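You operate a simulated robot arm through the tools that you are given. There is no shell and no other tool. Be economical: measure what you need, move in short steps, check, and stop when the job is done.

The job below is to be done with a simulated two-armed robot. You get a single attempt, and the scene is never put back.

## Task
Pick up the black thread cone from the top of the window bench with one hand, pass it to the other hand and put it on the sill over the trims bench. Set down upright: black thread cone.

The check looks at the end state, three seconds after you hand in, the way a careful person would. Anything else that was tipped, shoved, dropped, spilled or broken makes it a failure.

## Robot
Two 7-joint arms with two-finger grippers on one trunk, on a base that drives. Base frame: it is fixed to the floor where the robot stands at the start and does not move with it; the origin is under the middle of the robot, x ahead of it, y to its left, z up. Readings come in m, degrees, newtons and seconds.
The left shoulder is at the start at [0.166, 0.216, 0.984], the right one opposite. With the tool pointing down near the work surface each hand reaches from about 0.1 to 0.9 m from the robot's upright axis, wherever it stands, measured 20 degrees to its own side. Places, roughly: window sill [1.2, 1.2, 1.2]. Payload 3.18 kg a hand.
Tool frame (each hand has its own): the origin (TCP) lies between the finger pads and is the grasp point; the fingertips stand 0.03 m ahead of it; z points along the fingers, y is the line along which they close. Largest opening 0.144 m; the body of the gripper starts 0.103 m behind the TCP.
Orientation is that of the tool frame in the base frame, as [roll, pitch, yaw] about the fixed x, y, z axes, in that order (R = Rz(yaw) Ry(pitch) Rx(roll)). With the fingers straight down and closing along the base's y, the tool's x points along the base's -x, its y along +y and its z along -z.

## Interface
- The arms move only by the tool drive_tool. It takes "left_commands", "right_commands" or both (then of equal length, played together; a hand with none holds still); each is a list of rows, each an object (a shift or turn left out is 0, a gripper value left out holds the last) with "claw": the finger opening in m, from 0 to 0.144; "xyz": the shift along the tool's x, y, z in units of 25 mm (1.0 is 25 mm), a list of three; "rot": the turn, a rotation vector about the tool's x, y, z in units of 4 degrees (1.0 is 4 degrees), a list of three. In form: [{"claw": claw, "xyz": [tx, ty, tz], "rot": [wx, wy, wz]}, ...]. A call has 1 to 12 rows; each row shifts and turns the commanded pose from where the row before left it, along the tool's axes as they then stand. A call with a number of a shift or a turn outside -1 to 1 is refused whole. Each row takes 0.2 s and may step no farther than 0.05 m and 8.6 degrees from the row before; otherwise, or with a gripper value out of range, the whole call is refused. Where a pose cannot be reached the arm comes as near as it can. A force on the tool above 40 N (or 10 N above the force at the start of the call, whichever is more), or a blocked arm, ends the call early, and 0.2 s more pass. Each finger halts on what it meets, pressing with about 39 N; the grip force reading is that of the motor and also rises with nothing between the fingers. The clock runs only during rows and for 0.2 s after the last one: add rows that do not move to give the fingers time. The reply holds the time, the measured pose of the TCP, the force on the tool along the base axes, the opening and the grip force, in the units named above and with some noise, with the torque about the TCP (base axes, N m) and any sound that the robot's microphone picked up.
- Cameras (640 x 400 px; columns grow to the right, rows downward): "scene" is now at [0.3132, 0.0318, 1.185]; the picture's right is [0.37, -0.93, 0.00], its down [-0.26, -0.10, -0.96] and it looks along [0.89, 0.35, -0.28] (base axes); focal length 214 px, centre (320, 200). "left" rides on the left gripper at [0.076, -0.016, -0.143] in its tool frame; the picture's right is [0.21, 0.98, 0.00], its down [-0.84, 0.18, -0.51] and it looks along [-0.50, 0.11, 0.86] (tool axes); focal length 218 px, centre (320, 200). "right" rides on the right gripper at [0.076, 0.016, -0.143] in its tool frame; the picture's right is [-0.21, 0.98, 0.00], its down [-0.84, -0.18, -0.51] and it looks along [-0.50, -0.11, 0.86] (tool axes); focal length 218 px, centre (320, 200). There is no depth. A picture from a camera that has moved, and an enlarged one, comes with that camera's place and axes in the base frame and with its lens.
- get_image(camera): a new picture of that camera. No time passes.
- raise_lower(by): slides the trunk up (or, below 0, down) by that many m; the arms and the scene camera ride with it, the base frame stays. It gives what a move gives, with no picture.
- base_move(legs): drives the robot by 1 to 6 legs, each [ahead, left, turn to the left] in m, m and degrees, along the robot's own axes; the way and the turn of a leg run together, so that a leg with both is an arc; at most 1.5 m and 180 degrees a leg. The arms and the cameras ride along, it lands a little off, and it stops where it bumps. It gives what a move gives.
- pan_tilt(pan, tilt): turns the head with the scene camera to pan (to the left, within 80 degrees either way) and tilt (down, from -29 to 69), counted from straight ahead of the robot. It gives what a move gives.
- zoom(camera, box): a new picture of the part [left, top, right, bottom] of that camera's present view, enlarged. No time passes.
- finish_job(): hands the job in; it is judged then, once.

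Go step by step. Nothing tells you exact positions but the pictures and the camera data: compare them with the known pose of the tool, close in by small moves and look again before you grip or let go. The budget is 120 turns and 88 pictures, counting those below and the enlarged ones. Unless the task says otherwise, let go and move clear before handing in.

The tools are called as name(argument=value, ...) on one line, values as JSON. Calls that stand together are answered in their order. drive_tool: Moves the arms, as the interface text tells. Its arguments: {"type":"object","properties":{"left_commands":{"type":"array","items":{"type":"object","properties":{"claw":{"type":"number"},"xyz":{"type":"array","items":{"type":"number"}},"rot":{"type":"array","items":{"type":"number"}}}}},"right_commands":{"type":"array","items":{"type":"object","properties":{"claw":{"type":"number"},"xyz":{"type":"array","items":{"type":"number"}},"rot":{"type":"array","items":{"type":"number"}}}}}},"required":[]} The other tools are called the same way: raise_lower (by) slides the trunk up or down; base_move (legs) drives the base; pan_tilt (pan, tilt) turns the head that bears the scene camera; get_image (camera) takes a picture; zoom (camera, box) takes an enlarged picture of a part of a camera's view; finish_job () hands the job in.

At the start:

```text
t: 0.0
left_tcp_pos: [0.3636, 0.2075, 1.1264]
left_tool_rot: [180.0, 0.0, -180.0]
left_contact_force: [-0.5, 0.5, 0.2]
left_moment: [0.01, 0.01, 0.01]
left_grip_width: 0.144
left_grasp_force: 0.0
right_tcp_pos: [0.487, -0.0886, 1.1299]
right_tool_rot: [-180.0, 0.0, 180.0]
right_contact_force: [0.0, -0.3, 0.4]
right_moment: [-0.02, 0.02, 0.02]
right_grip_width: 0.1439
right_grasp_force: 0.1
trunk travel left (down, up): [-0.075, 0.294]
robot x, y, heading: [0.0011, -0.0022, -0.0]
head pan, tilt: [21.5, 16.4]
```

scene: 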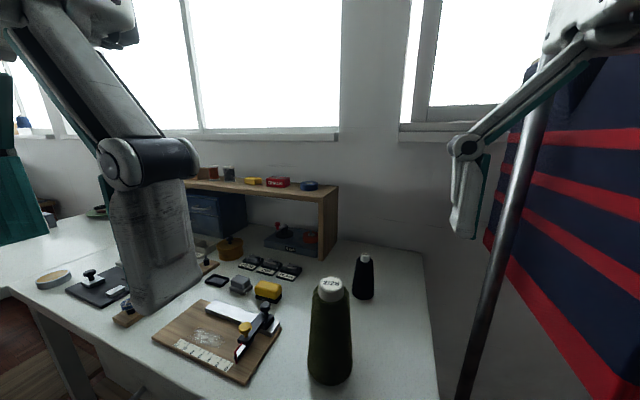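
right: 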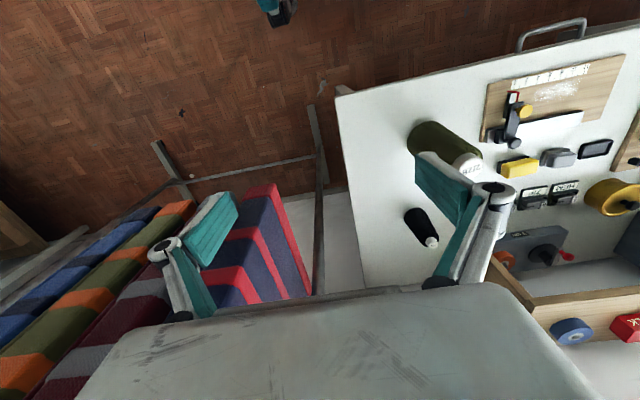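
left: 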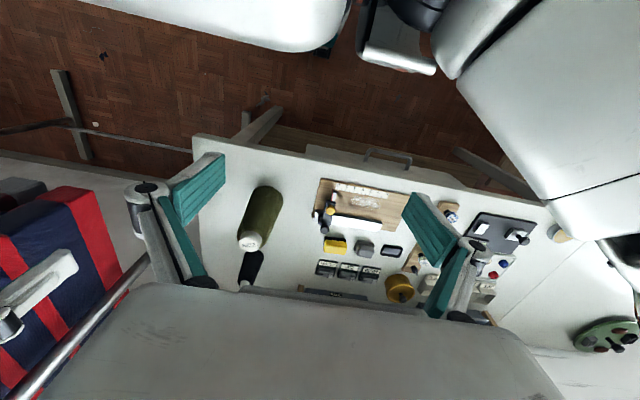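

The black cone stands behind a larger green cone on the bench ahead. I'll pan the head to find the sill and work out which bench is the trims bench.

pan_tilt(pan=60, tilt=15)

get_image(camera="scene")

pan_tilt(pan=-30, tilt=10)

get_image(camera="scene")

pan_tilt(pan=5, tilt=25)

get_image(camera="scene")

```text
t: 1.1
left_tcp_pos: [0.3645, 0.2067, 1.1249]
left_tool_rot: [180.0, 0.1, -179.9]
left_contact_force: [0.0, 0.6, -0.3]
left_moment: [-0.02, -0.01, 0.0]
left_grip_width: 0.1441
left_grasp_force: 0.1
right_tcp_pos: [0.4881, -0.0899, 1.1295]
right_tool_rot: [180.0, -0.1, 180.0]
right_contact_force: [0.0, 0.7, -0.2]
right_moment: [0.0, -0.01, 0.01]
right_grip_width: 0.144
right_grasp_force: 0.1
trunk travel left (down, up): [-0.075, 0.294]
robot x, y, heading: [-0.0034, -0.0022, -0.2]
head pan, tilt: [60.0, 15.0]
```

```text
84 pictures are left
camera scene: at [0.2731, 0.0784, 1.1873], right [0.87, -0.5, 0.0], down [-0.13, -0.22, -0.97], along [0.48, 0.84, -0.26], focal length 214 px, centre (320, 200)
```

scene: 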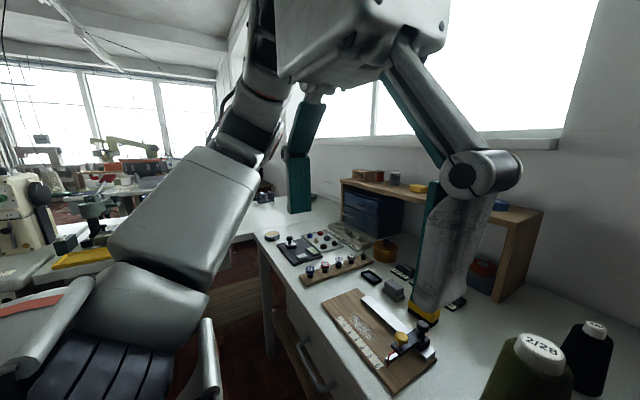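

```text
t: 2.7
left_tcp_pos: [0.3646, 0.207, 1.1254]
left_tool_rot: [-179.9, 0.0, 179.9]
left_contact_force: [0.6, -0.1, -0.4]
left_moment: [-0.02, -0.01, 0.01]
left_grip_width: 0.1439
left_grasp_force: 0.1
right_tcp_pos: [0.488, -0.089, 1.1289]
right_tool_rot: [180.0, -0.1, 179.9]
right_contact_force: [0.2, -0.4, 0.1]
right_moment: [0.01, 0.01, -0.05]
right_grip_width: 0.1439
right_grasp_force: 0.0
trunk travel left (down, up): [-0.075, 0.294]
robot x, y, heading: [0.0045, 0.0033, 0.1]
head pan, tilt: [-30.0, 10.0]
```

```text
83 pictures are left
camera scene: at [0.3069, -0.0488, 1.1955], right [-0.5, -0.87, 0.0], down [-0.15, 0.09, -0.98], along [0.85, -0.49, -0.17], focal length 214 px, centre (320, 200)
```

scene: 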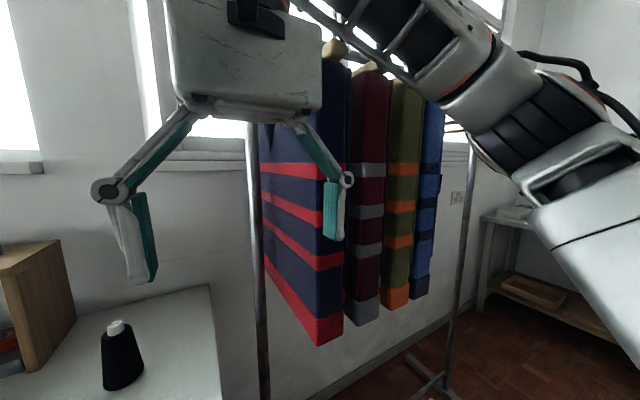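

```text
t: 3.7
left_tcp_pos: [0.364, 0.2075, 1.1254]
left_tool_rot: [179.9, 0.0, 180.0]
left_contact_force: [0.1, 0.2, 0.4]
left_moment: [0.01, 0.03, -0.02]
left_grip_width: 0.1438
left_grasp_force: 0.0
right_tcp_pos: [0.4869, -0.0883, 1.1289]
right_tool_rot: [-179.9, 0.0, 180.0]
right_contact_force: [-0.4, -1.1, 0.4]
right_moment: [-0.01, -0.02, 0.05]
right_grip_width: 0.1442
right_grasp_force: 0.0
trunk travel left (down, up): [-0.075, 0.294]
robot x, y, heading: [0.0012, 0.0013, 0.1]
head pan, tilt: [5.0, 25.0]
```

```text
82 pictures are left
camera scene: at [0.3181, 0.0055, 1.1711], right [0.09, -1.0, 0.0], down [-0.42, -0.04, -0.91], along [0.9, 0.08, -0.42], focal length 214 px, centre (320, 200)
```

scene: 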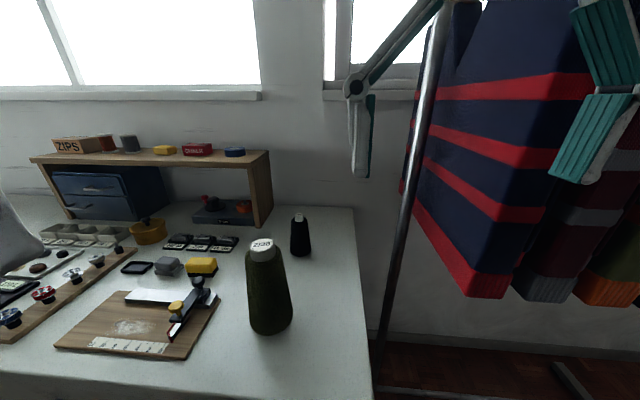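

The bench top is at about z 0.77, with the cone base near (0.80, 0.105), and the sill is about z 1.2. I'll look more closely to the left to see the benches and the whole sill.

pan_tilt(pan=45, tilt=0)

get_image(camera="scene")

pan_tilt(pan=80, tilt=20)

get_image(camera="scene")

```text
t: 4.8
left_tcp_pos: [0.3644, 0.2064, 1.1267]
left_tool_rot: [180.0, 0.0, 179.9]
left_contact_force: [-1.3, 0.6, 0.3]
left_moment: [-0.01, 0.02, 0.02]
left_grip_width: 0.144
left_grasp_force: 0.1
right_tcp_pos: [0.4873, -0.0889, 1.1292]
right_tool_rot: [-179.9, 0.0, -180.0]
right_contact_force: [0.4, 0.5, 0.2]
right_moment: [0.02, 0.02, -0.01]
right_grip_width: 0.144
right_grasp_force: 0.1
trunk travel left (down, up): [-0.075, 0.294]
robot x, y, heading: [-0.0016, -0.0024, 0.0]
head pan, tilt: [45.0, 0.0]
```

```text
81 pictures are left
camera scene: at [0.29, 0.0612, 1.2114], right [0.71, -0.71, 0.0], down [0.0, 0.0, -1.0], along [0.71, 0.71, 0.0], focal length 214 px, centre (320, 200)
```

scene: 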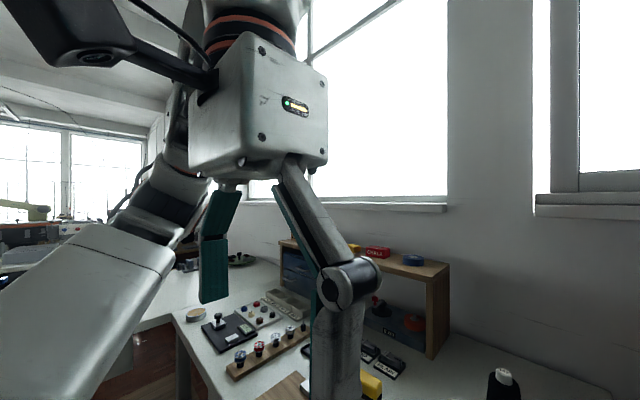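

```text
t: 5.8
left_tcp_pos: [0.3635, 0.2064, 1.1259]
left_tool_rot: [180.0, -0.1, 179.9]
left_contact_force: [0.0, -0.8, 0.2]
left_moment: [-0.01, 0.01, 0.02]
left_grip_width: 0.1437
left_grasp_force: 0.1
right_tcp_pos: [0.486, -0.0889, 1.1288]
right_tool_rot: [-180.0, 0.0, 180.0]
right_contact_force: [-1.0, -0.7, 0.0]
right_moment: [0.0, -0.03, 0.0]
right_grip_width: 0.1439
right_grasp_force: 0.0
trunk travel left (down, up): [-0.075, 0.294]
robot x, y, heading: [-0.0023, -0.0015, 0.1]
head pan, tilt: [80.0, 20.0]
```

```text
80 pictures are left
camera scene: at [0.2426, 0.0893, 1.1792], right [0.98, -0.17, 0.0], down [-0.06, -0.34, -0.94], along [0.16, 0.93, -0.34], focal length 214 px, centre (320, 200)
```

scene: 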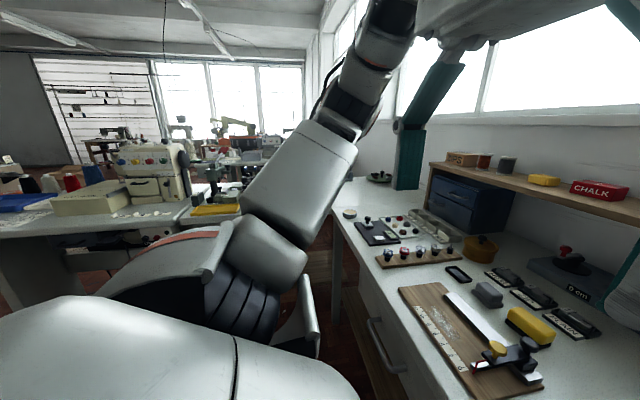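

The black cone is within right-hand reach if I come a little closer, so the right hand will pick it up. The left hand will take it and place it on the sill. I'll drive 8 cm ahead first.

base_move(legs=[[0.08, 0.0, 0]])

pan_tilt(pan=10, tilt=30)

drive_tool(right_commands=[{"xyz": [-1, 0.7, 0]}, {"xyz": [-1, 0.7, 0]}, {"xyz": [-1, 0.7, 0]}, {"xyz": [-1, 0.7, 0]}, {"xyz": [-1, 0.7, 0]}, {"xyz": [-1, 0.7, 0]}])

get_image(camera="scene")

get_image(camera="right")

```text
t: 6.8
left_tcp_pos: [0.4259, 0.202, 1.128]
left_tool_rot: [179.9, 0.1, 179.7]
left_contact_force: [0.1, 0.0, 0.2]
left_moment: [0.01, -0.05, 0.03]
left_grip_width: 0.1439
left_grasp_force: 0.1
right_tcp_pos: [0.5375, -0.0912, 1.1303]
right_tool_rot: [-179.2, 0.9, -178.9]
right_contact_force: [-0.5, -0.3, -0.5]
right_moment: [-0.05, -0.01, 0.0]
right_grip_width: 0.144
right_grasp_force: 0.1
trunk travel left (down, up): [-0.075, 0.294]
robot x, y, heading: [0.0645, -0.0012, -0.5]
head pan, tilt: [80.0, 20.0]
stopped in leg 1: the robot was blocked; the commanded pose is now the measured one
```

```text
t: 8.3
left_tcp_pos: [0.4233, 0.2034, 1.1281]
left_tool_rot: [179.9, 0.1, 179.8]
left_contact_force: [-0.5, -0.6, 0.8]
left_moment: [0.02, 0.01, 0.0]
left_grip_width: 0.1443
left_grasp_force: 0.1
right_tcp_pos: [0.5368, -0.0897, 1.1299]
right_tool_rot: [-179.2, 0.8, -178.6]
right_contact_force: [9.2, -54.3, -18.3]
right_moment: [7.86, -0.28, 4.84]
right_grip_width: 0.1438
right_grasp_force: 0.1
trunk travel left (down, up): [-0.075, 0.294]
robot x, y, heading: [0.0636, -0.0026, -0.2]
head pan, tilt: [10.0, 30.0]
```

```text
t: 9.9
left_tcp_pos: [0.4083, 0.1963, 1.1356]
left_tool_rot: [179.7, 1.3, 179.1]
left_contact_force: [0.5, -0.5, 0.6]
left_moment: [0.0, -0.04, 0.03]
left_grip_width: 0.1442
left_grasp_force: 0.0
right_tcp_pos: [0.6407, 0.0031, 1.138]
right_tool_rot: [179.6, 4.2, -180.0]
right_contact_force: [0.5, 0.5, 0.1]
right_moment: [0.04, 0.01, 0.02]
right_grip_width: 0.1441
right_grasp_force: 0.1
right hand out of reach, approached as far as the arm can: row 5, 6
trunk travel left (down, up): [-0.075, 0.294]
robot x, y, heading: [0.0589, -0.0016, -1.1]
head pan, tilt: [10.0, 30.0]
stopped in row 6 (right hand): the arm was blocked; the commanded pose is now the measured one
```

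```text
79 pictures are left
camera scene: at [0.3542, 0.0031, 1.1706], right [0.16, -0.99, 0.0], down [-0.48, -0.08, -0.88], along [0.87, 0.14, -0.48], focal length 214 px, centre (320, 200)
```

scene: 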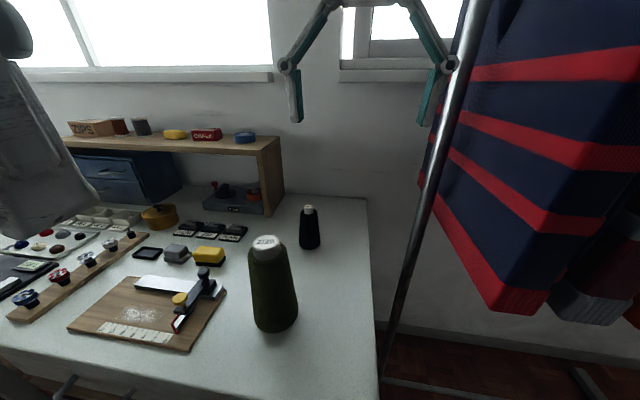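

```text
78 pictures are left
camera right: at [0.5534, 0.0172, 1.2718], right [0.21, 0.98, 0.02], down [0.8, -0.18, 0.57], along [0.56, -0.1, -0.82], focal length 218 px, centre (320, 200)
```

right: 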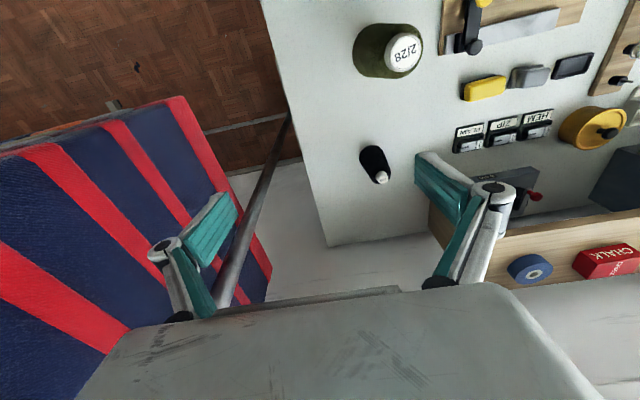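

The base was blocked, and something pressed on the right arm for a moment, perhaps the garment rack. I'll look at the right side before doing anything else.

pan_tilt(pan=-45, tilt=20)

get_image(camera="scene")

```text
t: 11.1
left_tcp_pos: [0.4071, 0.1947, 1.136]
left_tool_rot: [179.7, 1.4, 179.3]
left_contact_force: [0.5, 0.1, -0.5]
left_moment: [0.01, -0.02, -0.01]
left_grip_width: 0.1439
left_grasp_force: 0.1
right_tcp_pos: [0.6417, 0.0026, 1.1352]
right_tool_rot: [179.9, 4.5, -179.6]
right_contact_force: [0.1, 0.1, -0.1]
right_moment: [0.02, 0.01, 0.01]
right_grip_width: 0.1439
right_grasp_force: 0.0
trunk travel left (down, up): [-0.075, 0.294]
robot x, y, heading: [0.0628, 0.0006, -0.9]
head pan, tilt: [-45.0, 20.0]
```

```text
77 pictures are left
camera scene: at [0.3295, -0.0796, 1.1863], right [-0.72, -0.7, -0.02], down [-0.22, 0.25, -0.94], along [0.66, -0.67, -0.33], focal length 214 px, centre (320, 200)
```

scene: 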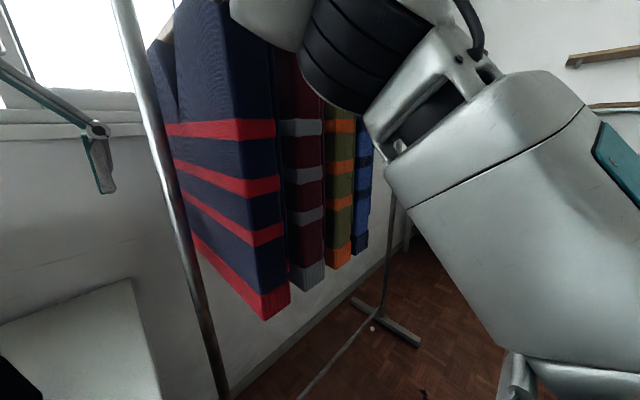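

The right forearm is very close to the hanging garments. I'll back off and shift left so the right arm reaches the cone straight ahead, clear of the rack.

base_move(legs=[[-0.1, 0.0, 0], [0, 0.33, 1]])

get_image(camera="scene")

```text
t: 15.3
left_tcp_pos: [0.3277, 0.5415, 1.1246]
left_tool_rot: [179.9, 0.0, -179.6]
left_contact_force: [0.1, 0.6, 0.2]
left_moment: [0.03, 0.01, 0.0]
left_grip_width: 0.1441
left_grasp_force: 0.1
right_tcp_pos: [0.5695, 0.3561, 1.114]
right_tool_rot: [-179.7, 1.9, -178.6]
right_contact_force: [0.3, -0.1, -0.5]
right_moment: [-0.01, -0.02, 0.03]
right_grip_width: 0.1442
right_grasp_force: 0.1
trunk travel left (down, up): [-0.075, 0.294]
robot x, y, heading: [-0.0355, 0.3332, 0.4]
head pan, tilt: [-45.0, 20.0]
```

```text
76 pictures are left
camera scene: at [0.2569, 0.2672, 1.1792], right [-0.7, -0.71, 0.0], down [-0.24, 0.24, -0.94], along [0.67, -0.66, -0.34], focal length 214 px, centre (320, 200)
```

scene: 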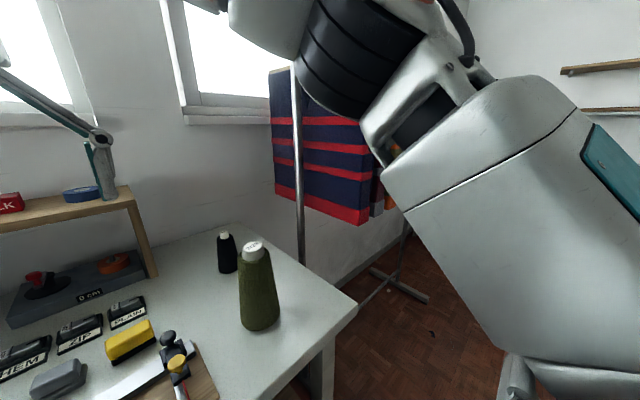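

The rack is untouched. The cone is at about (0.805, 0.097), with its top near z 0.895. I'll creep ahead a little and bring the right hand toward it at height.

base_move(legs=[[0.06, 0.0, -0.4]])

drive_tool(right_commands=[{"xyz": [0, -1, 0]}, {"xyz": [0, -1, 0]}, {"xyz": [0, -1, 0]}, {"xyz": [0, -1, 0]}, {"xyz": [0, -1, 0]}, {"xyz": [0, -1, 0]}, {"xyz": [0, -1, 0]}, {"xyz": [-0.5, -1, 0]}, {"xyz": [-0.5, -1, 0]}, {"xyz": [-0.5, -1, 0]}])

get_image(camera="right")

get_image(camera="scene")

```text
t: 16.3
left_tcp_pos: [0.3881, 0.5397, 1.1256]
left_tool_rot: [179.9, -0.1, 179.9]
left_contact_force: [0.4, -0.9, 0.5]
left_moment: [0.0, 0.02, -0.03]
left_grip_width: 0.1439
left_grasp_force: 0.0
right_tcp_pos: [0.6275, 0.3508, 1.1144]
right_tool_rot: [-179.7, 2.0, -179.1]
right_contact_force: [0.0, -0.6, -0.4]
right_moment: [-0.03, 0.01, 0.02]
right_grip_width: 0.1441
right_grasp_force: 0.1
trunk travel left (down, up): [-0.075, 0.294]
robot x, y, heading: [0.0242, 0.3347, 0.0]
head pan, tilt: [-45.0, 20.0]
```

```text
t: 18.5
left_tcp_pos: [0.3889, 0.5386, 1.1264]
left_tool_rot: [179.9, -0.2, 180.0]
left_contact_force: [1.8, 0.5, 0.6]
left_moment: [0.0, 0.01, 0.01]
left_grip_width: 0.1439
left_grasp_force: 0.0
right_tcp_pos: [0.6337, 0.1282, 1.0605]
right_tool_rot: [-180.0, 2.2, -179.2]
right_contact_force: [-0.1, 0.3, 0.3]
right_moment: [0.0, 0.02, 0.0]
right_grip_width: 0.144
right_grasp_force: 0.0
right hand out of reach, approached as far as the arm can: row 5, 6, 7, 8, 9, 10
trunk travel left (down, up): [-0.075, 0.294]
robot x, y, heading: [0.0222, 0.3323, 0.1]
head pan, tilt: [-45.0, 20.0]
```

```text
75 pictures are left
camera right: at [0.5505, 0.1426, 1.1983], right [0.19, 0.98, 0.01], down [0.83, -0.17, 0.54], along [0.53, -0.1, -0.84], focal length 218 px, centre (320, 200)
```

right: 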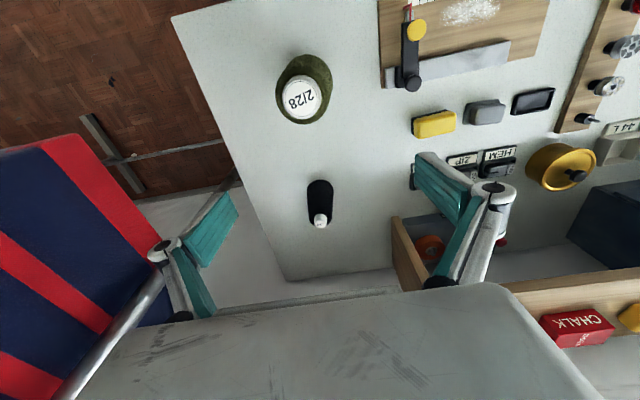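

```text
74 pictures are left
camera scene: at [0.3158, 0.2648, 1.1791], right [-0.71, -0.71, 0.0], down [-0.24, 0.24, -0.94], along [0.66, -0.66, -0.34], focal length 214 px, centre (320, 200)
```

scene: 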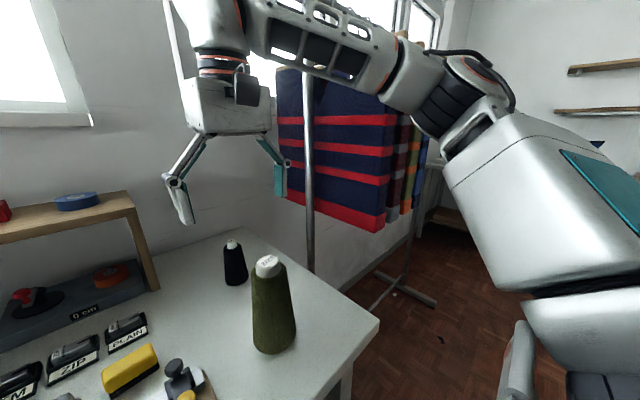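

The high pose is at the limit of reach. Raising the trunk puts the shoulder level with the wrist for the grasp, so I'll do that and then move over the cone.

raise_lower(by=0.15)

drive_tool(right_commands=[{"xyz": [-1, 0, 0.5]}, {"xyz": [-1, 0, 0.7]}, {"xyz": [-1, 0, 0.7]}, {"xyz": [-1, 0, 0.7]}, {"xyz": [0, 0, 0]}])

get_image(camera="right")

get_image(camera="scene")

```text
t: 20.3
left_tcp_pos: [0.3899, 0.5397, 1.2755]
left_tool_rot: [180.0, -0.4, -179.9]
left_contact_force: [0.4, -0.2, 1.0]
left_moment: [-0.01, 0.03, -0.01]
left_grip_width: 0.144
left_grasp_force: 0.1
right_tcp_pos: [0.4775, 0.1282, 1.401]
right_tool_rot: [-179.5, 27.1, -179.2]
right_contact_force: [0.9, 0.6, 0.6]
right_moment: [0.0, 0.03, 0.03]
right_grip_width: 0.144
right_grasp_force: 0.1
trunk travel left (down, up): [-0.225, 0.144]
robot x, y, heading: [0.0257, 0.3324, -0.0]
head pan, tilt: [-45.0, 20.0]
```

```text
t: 21.5
left_tcp_pos: [0.3884, 0.5385, 1.2755]
left_tool_rot: [179.9, 0.0, 180.0]
left_contact_force: [0.6, 0.1, 0.4]
left_moment: [0.05, 0.02, -0.02]
left_grip_width: 0.1441
left_grasp_force: 0.1
right_tcp_pos: [0.5635, 0.1067, 1.388]
right_tool_rot: [177.5, 28.4, 177.4]
right_contact_force: [0.1, -0.4, 0.2]
right_moment: [0.04, 0.0, -0.01]
right_grip_width: 0.144
right_grasp_force: 0.0
right hand out of reach, approached as far as the arm can: row 1, 2, 3
trunk travel left (down, up): [-0.225, 0.144]
robot x, y, heading: [0.0242, 0.3327, 0.0]
head pan, tilt: [-45.0, 20.0]
```

```text
73 pictures are left
camera right: at [0.4268, 0.1226, 1.4758], right [0.21, 0.97, 0.14], down [0.49, -0.23, 0.84], along [0.84, -0.11, -0.53], focal length 218 px, centre (320, 200)
```

right: 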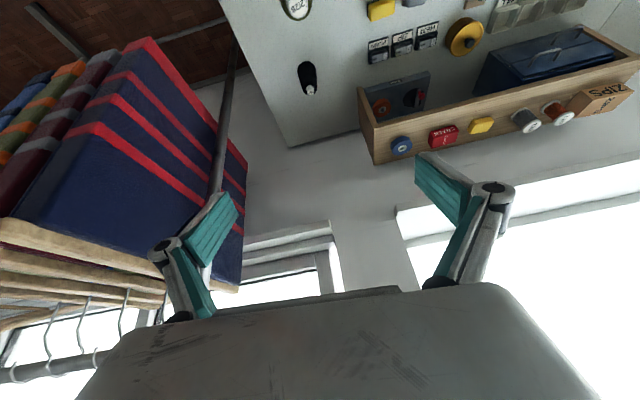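

```text
72 pictures are left
camera scene: at [0.1666, 0.2643, 1.3545], right [-0.71, -0.71, 0.0], down [-0.24, 0.24, -0.94], along [0.66, -0.66, -0.34], focal length 214 px, centre (320, 200)
```

scene: 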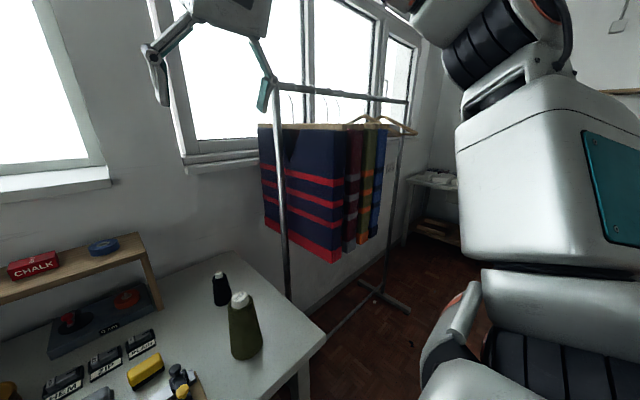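

Raising the trunk also pulls the shoulders back, so it cost reach. I'll lower it again and come at the cone from a lower height.

raise_lower(by=-0.15)

drive_tool(right_commands=[{"rot": [0, -1, 0]}, {"rot": [0, -1, 0]}, {"xyz": [0, 0, 0]}])

```text
t: 23.2
left_tcp_pos: [0.3858, 0.5395, 1.1275]
left_tool_rot: [179.9, 0.1, 179.9]
left_contact_force: [-0.7, 0.7, 0.7]
left_moment: [-0.01, -0.07, 0.01]
left_grip_width: 0.1439
left_grasp_force: 0.1
right_tcp_pos: [0.664, 0.1083, 1.1051]
right_tool_rot: [178.3, 12.5, 177.7]
right_contact_force: [-1.2, -0.4, 0.0]
right_moment: [-0.02, -0.06, -0.01]
right_grip_width: 0.144
right_grasp_force: 0.1
trunk travel left (down, up): [-0.075, 0.294]
robot x, y, heading: [0.0252, 0.3327, -0.1]
head pan, tilt: [-45.0, 20.0]
```

```text
t: 24.0
left_tcp_pos: [0.3888, 0.5405, 1.1259]
left_tool_rot: [179.9, -0.2, -180.0]
left_contact_force: [0.8, 0.5, 0.1]
left_moment: [-0.06, 0.0, -0.01]
left_grip_width: 0.1438
left_grasp_force: 0.0
right_tcp_pos: [0.6668, 0.1091, 1.1013]
right_tool_rot: [178.1, 20.4, 177.3]
right_contact_force: [-0.6, -0.5, -0.1]
right_moment: [0.02, 0.0, 0.01]
right_grip_width: 0.1442
right_grasp_force: 0.0
trunk travel left (down, up): [-0.075, 0.294]
robot x, y, heading: [0.0237, 0.3333, 0.0]
head pan, tilt: [-45.0, 20.0]
```

Tilting the hand forward by about 20° helps the reach and still suits the grasp. I'm moving to just above the cone.

drive_tool(right_commands=[{"xyz": [-0.36, -0.05, 0.82]}, {"xyz": [-0.36, -0.05, 0.82]}, {"xyz": [-0.36, -0.05, 0.82]}, {"xyz": [-0.36, -0.05, 0.82]}, {"xyz": [-0.36, -0.05, 0.82]}, {"xyz": [-0.36, -0.05, 0.82]}, {"xyz": [0, 0, 0]}])

get_image(camera="right")

get_image(camera="scene")

```text
t: 25.6
left_tcp_pos: [0.3883, 0.5408, 1.1275]
left_tool_rot: [180.0, -0.1, 180.0]
left_contact_force: [0.5, 0.7, -0.5]
left_moment: [0.01, -0.03, 0.01]
left_grip_width: 0.1439
left_grasp_force: 0.1
right_tcp_pos: [0.7587, 0.1009, 1.0066]
right_tool_rot: [178.1, 20.3, 177.3]
right_contact_force: [0.2, 0.3, 0.3]
right_moment: [0.01, 0.0, -0.03]
right_grip_width: 0.144
right_grasp_force: 0.1
trunk travel left (down, up): [-0.075, 0.294]
robot x, y, heading: [0.0217, 0.3325, 0.0]
head pan, tilt: [-45.0, 20.0]
```

```text
71 pictures are left
camera right: at [0.6369, 0.1177, 1.1118], right [0.23, 0.97, 0.1], down [0.61, -0.22, 0.76], along [0.76, -0.12, -0.64], focal length 218 px, centre (320, 200)
```

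right: 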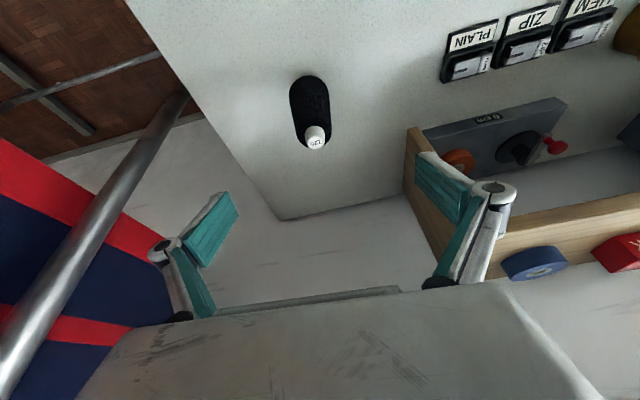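

```text
70 pictures are left
camera scene: at [0.3151, 0.2651, 1.1795], right [-0.71, -0.71, 0.0], down [-0.24, 0.24, -0.94], along [0.66, -0.66, -0.34], focal length 214 px, centre (320, 200)
```

scene: 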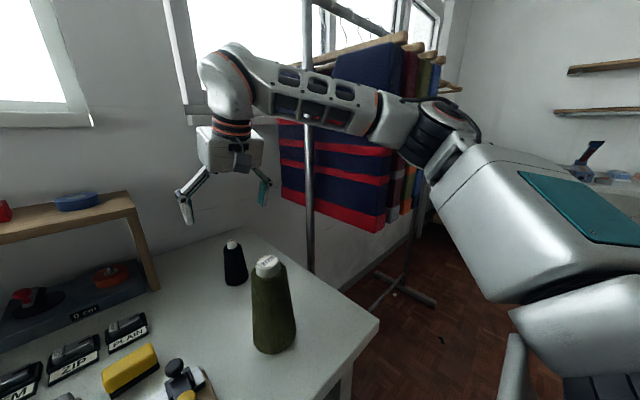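

Triangulating puts the cone axis at about (0.79, 0.098) and its top at about 0.895. I'll descend to grasp near z 0.85, checking partway.

drive_tool(right_commands=[{"xyz": [1, -0.1, 0], "claw": 0.11}, {"xyz": [0, 0, 1]}, {"xyz": [0, 0, 1]}, {"xyz": [0, 0, 1]}, {"xyz": [0, 0, 0.6]}, {"xyz": [0, 0, 0]}])

get_image(camera="right")

get_image(camera="scene")

```text
t: 27.0
left_tcp_pos: [0.3877, 0.5401, 1.1255]
left_tool_rot: [179.9, -0.1, 180.0]
left_contact_force: [0.0, -1.0, 0.2]
left_moment: [0.01, -0.04, -0.01]
left_grip_width: 0.144
left_grasp_force: 0.0
right_tcp_pos: [0.767, 0.1012, 0.9115]
right_tool_rot: [178.3, 20.3, 177.3]
right_contact_force: [0.3, 0.9, 0.5]
right_moment: [0.01, 0.01, 0.01]
right_grip_width: 0.1098
right_grasp_force: 0.1
trunk travel left (down, up): [-0.075, 0.294]
robot x, y, heading: [0.0223, 0.3343, 0.0]
head pan, tilt: [-45.0, 20.0]
```

```text
69 pictures are left
camera right: at [0.645, 0.1175, 1.0176], right [0.23, 0.97, 0.1], down [0.61, -0.22, 0.76], along [0.76, -0.12, -0.64], focal length 218 px, centre (320, 200)
```

right: 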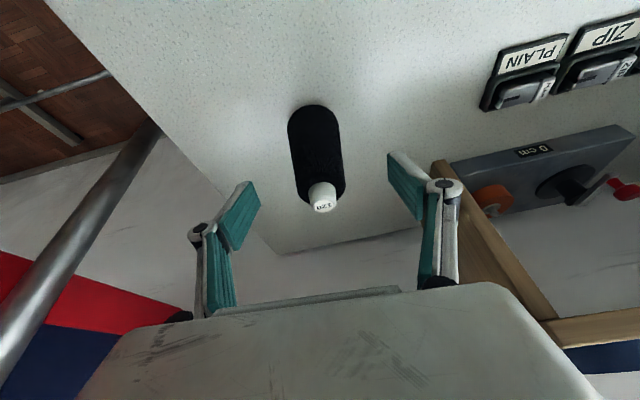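

```text
68 pictures are left
camera scene: at [0.3154, 0.2652, 1.1794], right [-0.71, -0.71, 0.0], down [-0.24, 0.24, -0.94], along [0.66, -0.66, -0.34], focal length 214 px, centre (320, 200)
```

scene: 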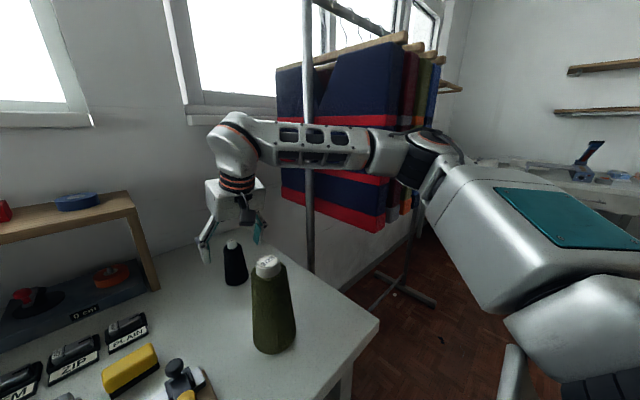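

The cone is centred between the fingers. I'm descending the last 6 cm and closing.

drive_tool(right_commands=[{"xyz": [0.15, -0.1, 0.9]}, {"xyz": [0, 0, 0.9]}, {"xyz": [0, 0, 0.8]}, {"xyz": [0, 0, 0]}])

get_image(camera="right")

zoom(camera="scene", box=[140, 150, 340, 300])

```text
t: 28.0
left_tcp_pos: [0.3878, 0.5391, 1.1261]
left_tool_rot: [179.9, -0.1, -180.0]
left_contact_force: [-0.2, -0.6, -0.3]
left_moment: [0.01, 0.0, 0.02]
left_grip_width: 0.1441
left_grasp_force: 0.0
right_tcp_pos: [0.7856, 0.098, 0.8487]
right_tool_rot: [178.2, 20.4, 177.2]
right_contact_force: [0.3, -0.7, 0.4]
right_moment: [0.0, -0.02, 0.01]
right_grip_width: 0.11
right_grasp_force: 0.0
trunk travel left (down, up): [-0.075, 0.294]
robot x, y, heading: [0.0194, 0.3319, -0.3]
head pan, tilt: [-45.0, 20.0]
```

```text
67 pictures are left
camera right: at [0.6635, 0.1152, 0.9559], right [0.23, 0.97, 0.1], down [0.61, -0.22, 0.76], along [0.76, -0.12, -0.64], focal length 218 px, centre (320, 200)
```

right: 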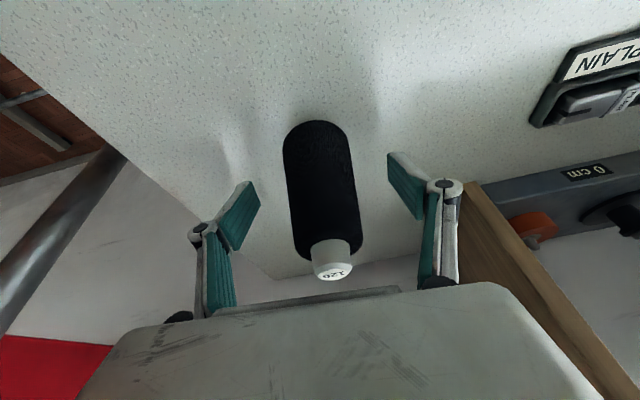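

```text
2.67 times, centred on (240, 225) of scene
camera zoom: at [0.3152, 0.2652, 1.1794], right [-0.71, -0.71, 0.0], down [-0.24, 0.24, -0.94], along [0.66, -0.66, -0.34], focal length 572 px, centre (533, 133)
```

zoom: 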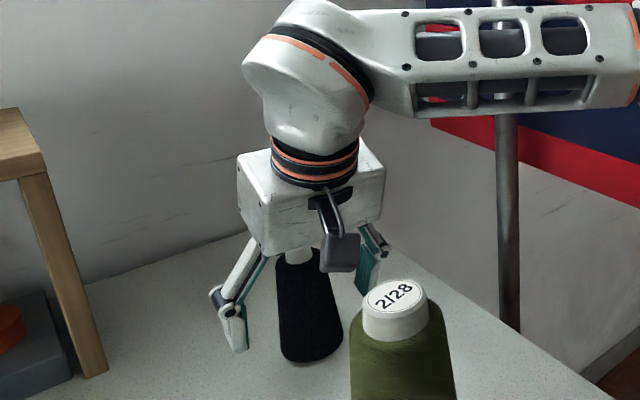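

The cone stands between the pads and clear of the palm. I'm closing now.

drive_tool(right_commands=[{"claw": 0.06}, {"claw": 0.04}, {"claw": 0.02}, {"claw": 0.0}, {}])

get_image(camera="right")

```text
t: 29.2
left_tcp_pos: [0.3887, 0.5396, 1.1259]
left_tool_rot: [179.9, -0.1, -180.0]
left_contact_force: [-0.4, -0.5, -0.7]
left_moment: [-0.03, 0.03, 0.0]
left_grip_width: 0.144
left_grasp_force: 0.1
right_tcp_pos: [0.7845, 0.0985, 0.849]
right_tool_rot: [178.4, 20.3, 177.3]
right_contact_force: [0.4, -0.2, 0.1]
right_moment: [-0.02, -0.01, 0.03]
right_grip_width: 0.0517
right_grasp_force: 39.0
trunk travel left (down, up): [-0.075, 0.294]
robot x, y, heading: [0.0237, 0.3338, -0.1]
head pan, tilt: [-45.0, 20.0]
```

```text
65 pictures are left
camera right: at [0.6637, 0.1151, 0.9554], right [0.23, 0.97, 0.1], down [0.61, -0.22, 0.76], along [0.76, -0.12, -0.64], focal length 218 px, centre (320, 200)
```

right: 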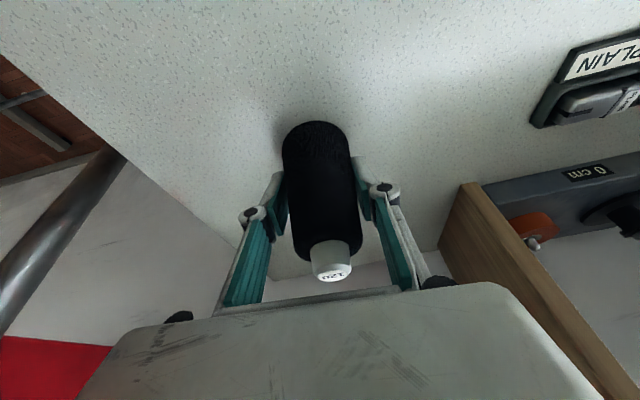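

It has a firm grip at 5.2 cm width. I'm lifting straight up 7.5 cm.

drive_tool(right_commands=[{"xyz": [-0.17, 0, -0.47]}, {"xyz": [-0.347, 0, -0.93]}, {"xyz": [-0.347, 0, -0.93]}, {"xyz": [-0.17, 0, -0.47]}, {}])

zoom(camera="scene", box=[140, 120, 340, 270])

```text
t: 30.4
left_tcp_pos: [0.3871, 0.5393, 1.1255]
left_tool_rot: [179.9, -0.2, 180.0]
left_contact_force: [-0.4, -0.4, 0.7]
left_moment: [0.03, -0.02, -0.02]
left_grip_width: 0.1439
left_grasp_force: 0.0
right_tcp_pos: [0.7855, 0.0975, 0.9243]
right_tool_rot: [178.2, 20.2, 177.2]
right_contact_force: [-0.2, -0.7, -1.0]
right_moment: [-0.02, 0.0, 0.02]
right_grip_width: 0.0404
right_grasp_force: 39.2
trunk travel left (down, up): [-0.075, 0.294]
robot x, y, heading: [0.0239, 0.3331, 0.2]
head pan, tilt: [-45.0, 20.0]
```

```text
2.67 times, centred on (240, 195) of scene
camera zoom: at [0.3158, 0.2651, 1.1791], right [-0.71, -0.71, 0.0], down [-0.24, 0.24, -0.94], along [0.66, -0.66, -0.34], focal length 572 px, centre (533, 213)
```

zoom: 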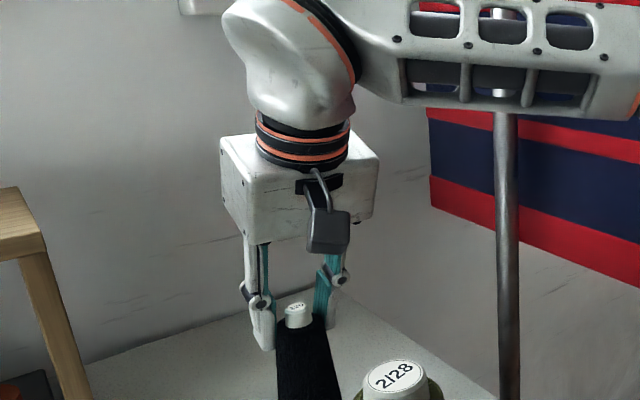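

The width fell to 4.0 cm, so the pads slid up the taper. I'll look before lifting further.

get_image(camera="right")

pan_tilt(pan=-30, tilt=30)

get_image(camera="scene")

```text
63 pictures are left
camera right: at [0.6642, 0.1139, 1.0305], right [0.23, 0.97, 0.1], down [0.61, -0.22, 0.76], along [0.76, -0.12, -0.64], focal length 218 px, centre (320, 200)
```

right: 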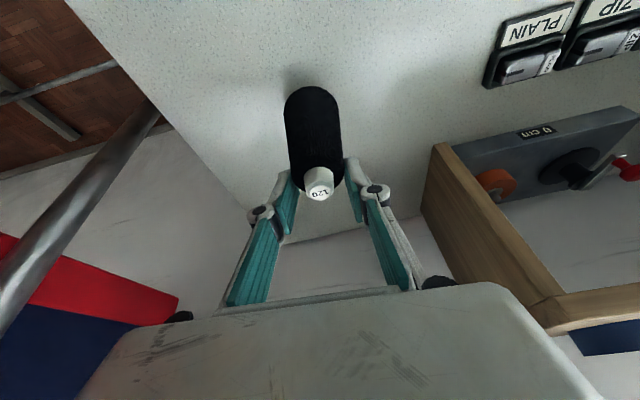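

```text
t: 31.2
left_tcp_pos: [0.3883, 0.5396, 1.1244]
left_tool_rot: [180.0, -0.1, 180.0]
left_contact_force: [-0.3, -0.4, 0.0]
left_moment: [-0.02, -0.02, 0.0]
left_grip_width: 0.1443
left_grasp_force: 0.1
right_tcp_pos: [0.7862, 0.0968, 0.9249]
right_tool_rot: [178.3, 20.2, 177.5]
right_contact_force: [0.4, 0.0, -1.0]
right_moment: [0.02, -0.02, -0.03]
right_grip_width: 0.0408
right_grasp_force: 39.1
trunk travel left (down, up): [-0.075, 0.294]
robot x, y, heading: [0.0262, 0.3337, -0.4]
head pan, tilt: [-30.0, 30.0]
```

```text
62 pictures are left
camera scene: at [0.3281, 0.2857, 1.1632], right [-0.5, -0.87, 0.0], down [-0.43, 0.25, -0.87], along [0.75, -0.43, -0.5], focal length 214 px, centre (320, 200)
```

scene: 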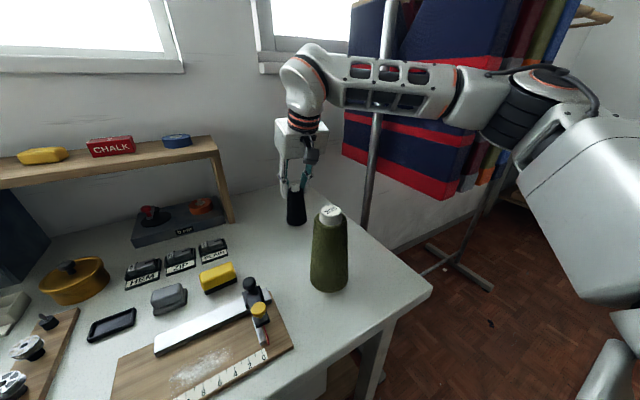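

zoom(camera="scene", box=[250, 130, 370, 240])

```text
3.64 times, centred on (310, 185) of scene
camera zoom: at [0.3281, 0.2857, 1.1632], right [-0.5, -0.87, 0.0], down [-0.43, 0.25, -0.87], along [0.75, -0.43, -0.5], focal length 780 px, centre (356, 254)
```

zoom: 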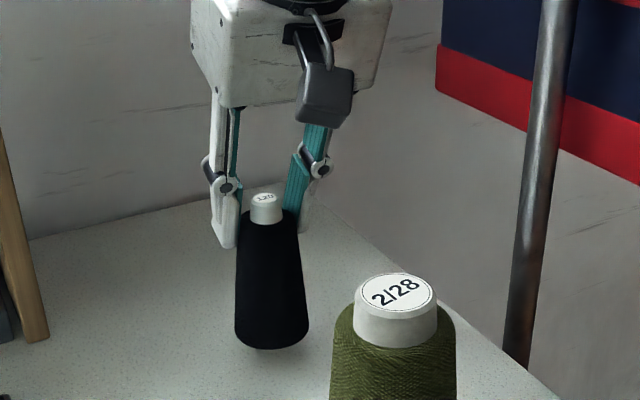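

The cone is off the bench but held close to its upper shoulder. I'll test with a very small slow lift to see whether it is still slipping.

drive_tool(right_commands=[{"xyz": [-0.04, 0, -0.11]}, {"xyz": [-0.04, 0, -0.11]}, {"xyz": [-0.04, 0, -0.11]}, {"xyz": [-0.04, 0, -0.11]}, {}])

zoom(camera="scene", box=[250, 130, 370, 240])

```text
t: 32.4
left_tcp_pos: [0.3896, 0.5399, 1.1259]
left_tool_rot: [180.0, -0.2, -179.9]
left_contact_force: [0.3, 0.2, 0.0]
left_moment: [0.01, -0.01, -0.01]
left_grip_width: 0.1439
left_grasp_force: 0.1
right_tcp_pos: [0.786, 0.0967, 0.9355]
right_tool_rot: [178.2, 20.2, 177.3]
right_contact_force: [0.5, 0.4, 0.2]
right_moment: [-0.01, 0.0, 0.0]
right_grip_width: 0.0405
right_grasp_force: 38.6
trunk travel left (down, up): [-0.075, 0.294]
robot x, y, heading: [0.0257, 0.3366, -0.2]
head pan, tilt: [-30.0, 30.0]
```

```text
3.64 times, centred on (310, 185) of scene
camera zoom: at [0.3282, 0.2857, 1.1631], right [-0.5, -0.87, 0.0], down [-0.43, 0.25, -0.87], along [0.75, -0.43, -0.5], focal length 780 px, centre (356, 254)
```

zoom: 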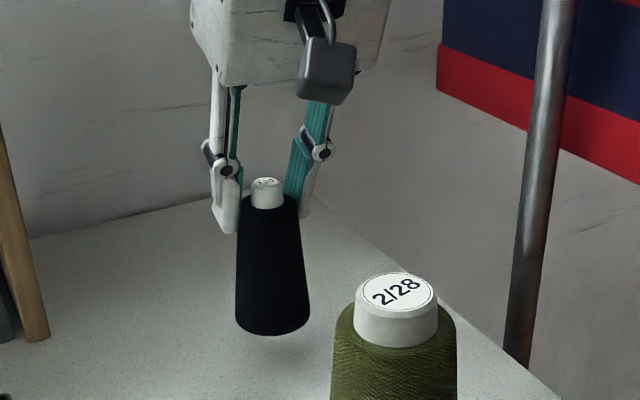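

The width held and the cone rose with the hand, so it is held while I move gently. I'll raise it slowly.

drive_tool(right_commands=[{"xyz": [-0.03, 0, -0.1]}, {"xyz": [-0.07, 0, -0.19]}, {"xyz": [-0.1, 0, -0.28]}, {"xyz": [-0.1, 0, -0.28]}, {"xyz": [-0.1, 0, -0.28]}, {"xyz": [-0.1, 0, -0.28]}, {"xyz": [-0.1, 0, -0.28]}, {"xyz": [-0.1, 0, -0.28]}, {"xyz": [-0.1, 0, -0.28]}, {"xyz": [-0.1, 0, -0.28]}, {"xyz": [-0.07, 0, -0.19]}, {"xyz": [-0.03, 0, -0.1]}])

get_image(camera="right")

```text
t: 35.0
left_tcp_pos: [0.3881, 0.5401, 1.1268]
left_tool_rot: [179.8, -0.1, -180.0]
left_contact_force: [0.3, 0.2, 0.0]
left_moment: [0.0, 0.0, -0.02]
left_grip_width: 0.144
left_grasp_force: 0.1
right_tcp_pos: [0.7853, 0.0943, 1.0119]
right_tool_rot: [178.2, 20.2, 177.4]
right_contact_force: [-0.2, 0.7, -0.5]
right_moment: [0.01, 0.02, 0.0]
right_grip_width: 0.0405
right_grasp_force: 38.7
trunk travel left (down, up): [-0.075, 0.294]
robot x, y, heading: [0.0241, 0.3361, -0.2]
head pan, tilt: [-30.0, 30.0]
```

```text
59 pictures are left
camera right: at [0.6626, 0.1113, 1.1174], right [0.23, 0.97, 0.1], down [0.61, -0.22, 0.76], along [0.76, -0.12, -0.64], focal length 218 px, centre (320, 200)
```

right: 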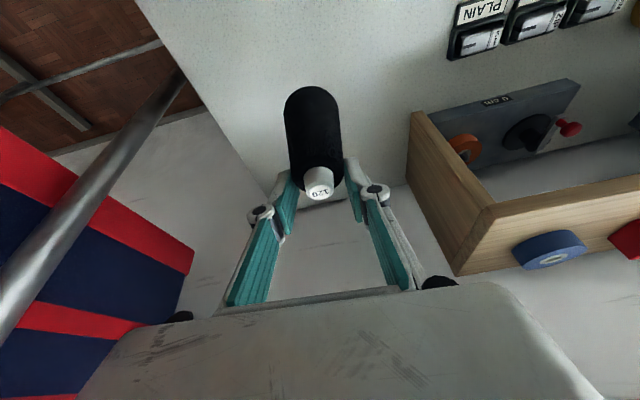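

The grip is stable at 4.05 cm. I'll carry the cone gently back and left while swinging the left hand to point forward.

drive_tool(right_commands=[{"xyz": [0.06, 0.12, -0.05]}, {"xyz": [0.12, 0.24, -0.1]}, {"xyz": [0.17, 0.34, -0.135]}, {"xyz": [0.17, 0.34, -0.135]}, {"xyz": [0.17, 0.34, -0.135]}, {"xyz": [0.17, 0.34, -0.135]}, {"xyz": [0.17, 0.34, -0.135]}, {"xyz": [0.17, 0.34, -0.135]}, {"xyz": [0.17, 0.34, -0.135]}, {"xyz": [0.17, 0.34, -0.135]}, {"xyz": [0.12, 0.24, -0.1]}, {"xyz": [0.06, 0.12, -0.05]}], left_commands=[{"xyz": [-0.45, 0, 0], "rot": [0, -1, 0]}, {"xyz": [-0.45, 0, 0.03], "rot": [0, -1, 0]}, {"xyz": [-0.446, 0, 0.06], "rot": [0, -1, 0]}, {"xyz": [-0.44, 0, 0.094], "rot": [0, -1, 0]}, {"xyz": [-0.433, 0, 0.124], "rot": [0, -1, 0]}, {"xyz": [-0.423, 0, 0.154], "rot": [0, -1, 0]}, {"xyz": [-0.411, 0, 0.183], "rot": [0, -1, 0]}, {"xyz": [-0.397, 0, 0.211], "rot": [0, -1, 0]}, {"xyz": [-0.382, 0, 0.238], "rot": [0, -1, 0]}, {"xyz": [-0.364, 0, 0.264], "rot": [0, -1, 0]}, {"xyz": [-0.345, 0, 0.289], "rot": [0, -1, 0]}, {"xyz": [-0.324, 0, 0.313], "rot": [0, -1, 0]}])

pan_tilt(pan=0, tilt=20)

get_image(camera="scene")

```text
t: 37.6
left_tcp_pos: [0.5245, 0.5405, 1.1247]
left_tool_rot: [179.8, 47.9, 180.0]
left_contact_force: [0.0, 0.4, -0.3]
left_moment: [-0.01, -0.02, -0.05]
left_grip_width: 0.1439
left_grasp_force: 0.2
right_tcp_pos: [0.7357, 0.1827, 1.0317]
right_tool_rot: [178.2, 20.2, 177.3]
right_contact_force: [-0.5, 0.4, 0.2]
right_moment: [0.03, 0.02, 0.03]
right_grip_width: 0.0407
right_grasp_force: 38.9
trunk travel left (down, up): [-0.075, 0.294]
robot x, y, heading: [0.0244, 0.3349, 0.0]
head pan, tilt: [-30.0, 30.0]
```

```text
t: 38.5
left_tcp_pos: [0.5245, 0.5397, 1.1252]
left_tool_rot: [179.9, 47.8, 179.9]
left_contact_force: [-0.6, -0.1, -0.5]
left_moment: [0.0, -0.03, 0.02]
left_grip_width: 0.1442
left_grasp_force: 0.1
right_tcp_pos: [0.7356, 0.181, 1.0313]
right_tool_rot: [178.3, 20.2, 177.4]
right_contact_force: [0.7, 0.1, -1.6]
right_moment: [0.0, 0.04, 0.0]
right_grip_width: 0.0405
right_grasp_force: 39.1
trunk travel left (down, up): [-0.075, 0.294]
robot x, y, heading: [0.0243, 0.3325, 0.3]
head pan, tilt: [0.0, 20.0]
```

```text
58 pictures are left
camera scene: at [0.343, 0.3309, 1.1791], right [0.0, -1.0, 0.0], down [-0.34, 0.0, -0.94], along [0.94, 0.0, -0.34], focal length 214 px, centre (320, 200)
```

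scene: 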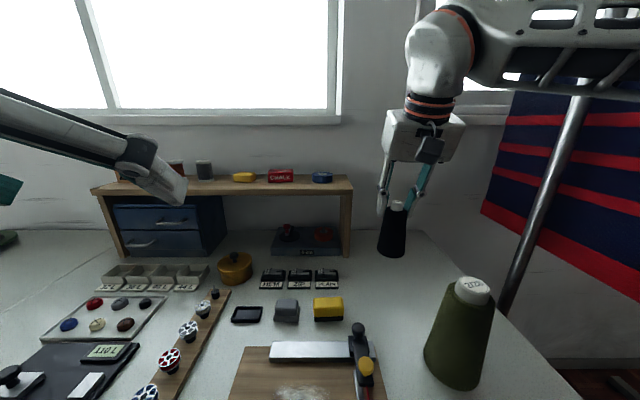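

The cone is hanging upright in the right hand, and the bench and sill are plain to see. I'm continuing the carry and tipping the left hand closer to horizontal.

drive_tool(right_commands=[{"xyz": [0.06, 0.12, -0.05]}, {"xyz": [0.12, 0.24, -0.1]}, {"xyz": [0.17, 0.34, -0.135]}, {"xyz": [0.17, 0.34, -0.135]}, {"xyz": [0.17, 0.34, -0.135]}, {"xyz": [0.17, 0.34, -0.135]}, {"xyz": [0.17, 0.34, -0.135]}, {"xyz": [0.17, 0.34, -0.135]}, {"xyz": [0.12, 0.24, -0.1]}, {"xyz": [0.06, 0.12, -0.05]}], left_commands=[{"rot": [0, -1, 0]}, {"rot": [0, -1, 0]}, {"rot": [0, -1, 0]}, {"rot": [0, -1, 0]}, {"rot": [0, -1, 0]}, {"rot": [0, -1, 0]}, {"rot": [0, -1, 0]}, {"rot": [0, -0.5, 0]}, {}, {}])

get_image(camera="scene")

get_image(camera="left")

```text
t: 40.7
left_tcp_pos: [0.5412, 0.523, 1.1668]
left_tool_rot: [179.5, 77.8, 179.7]
left_contact_force: [-0.3, 0.0, -0.1]
left_moment: [0.02, -0.02, 0.02]
left_grip_width: 0.1443
left_grasp_force: 0.0
left hand out of reach, approached as far as the arm can: row 5, 6, 7, 8
right_tcp_pos: [0.6977, 0.2528, 1.0464]
right_tool_rot: [178.3, 20.2, 177.3]
right_contact_force: [0.0, 0.2, -0.9]
right_moment: [-0.01, 0.03, 0.03]
right_grip_width: 0.0404
right_grasp_force: 39.7
trunk travel left (down, up): [-0.075, 0.294]
robot x, y, heading: [0.0246, 0.3337, 0.2]
head pan, tilt: [0.0, 20.0]
```

```text
57 pictures are left
camera scene: at [0.343, 0.331, 1.1792], right [0.0, -1.0, 0.0], down [-0.34, 0.0, -0.94], along [0.94, 0.0, -0.34], focal length 214 px, centre (320, 200)
```

scene: 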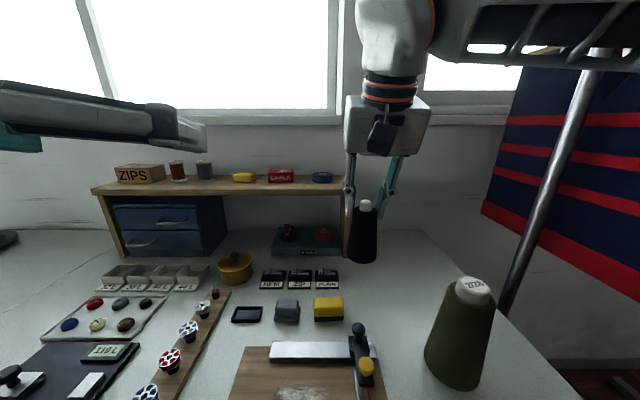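

```text
56 pictures are left
camera left: at [0.3856, 0.5076, 1.1218], right [-0.05, 0.98, -0.2], down [-0.32, 0.18, 0.93], along [0.95, 0.11, 0.3], focal length 218 px, centre (320, 200)
```

left: 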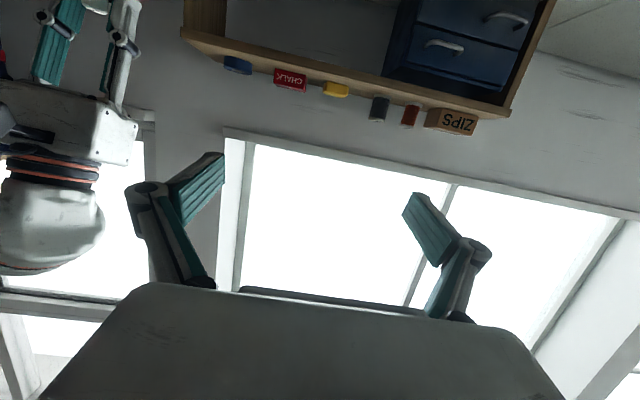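

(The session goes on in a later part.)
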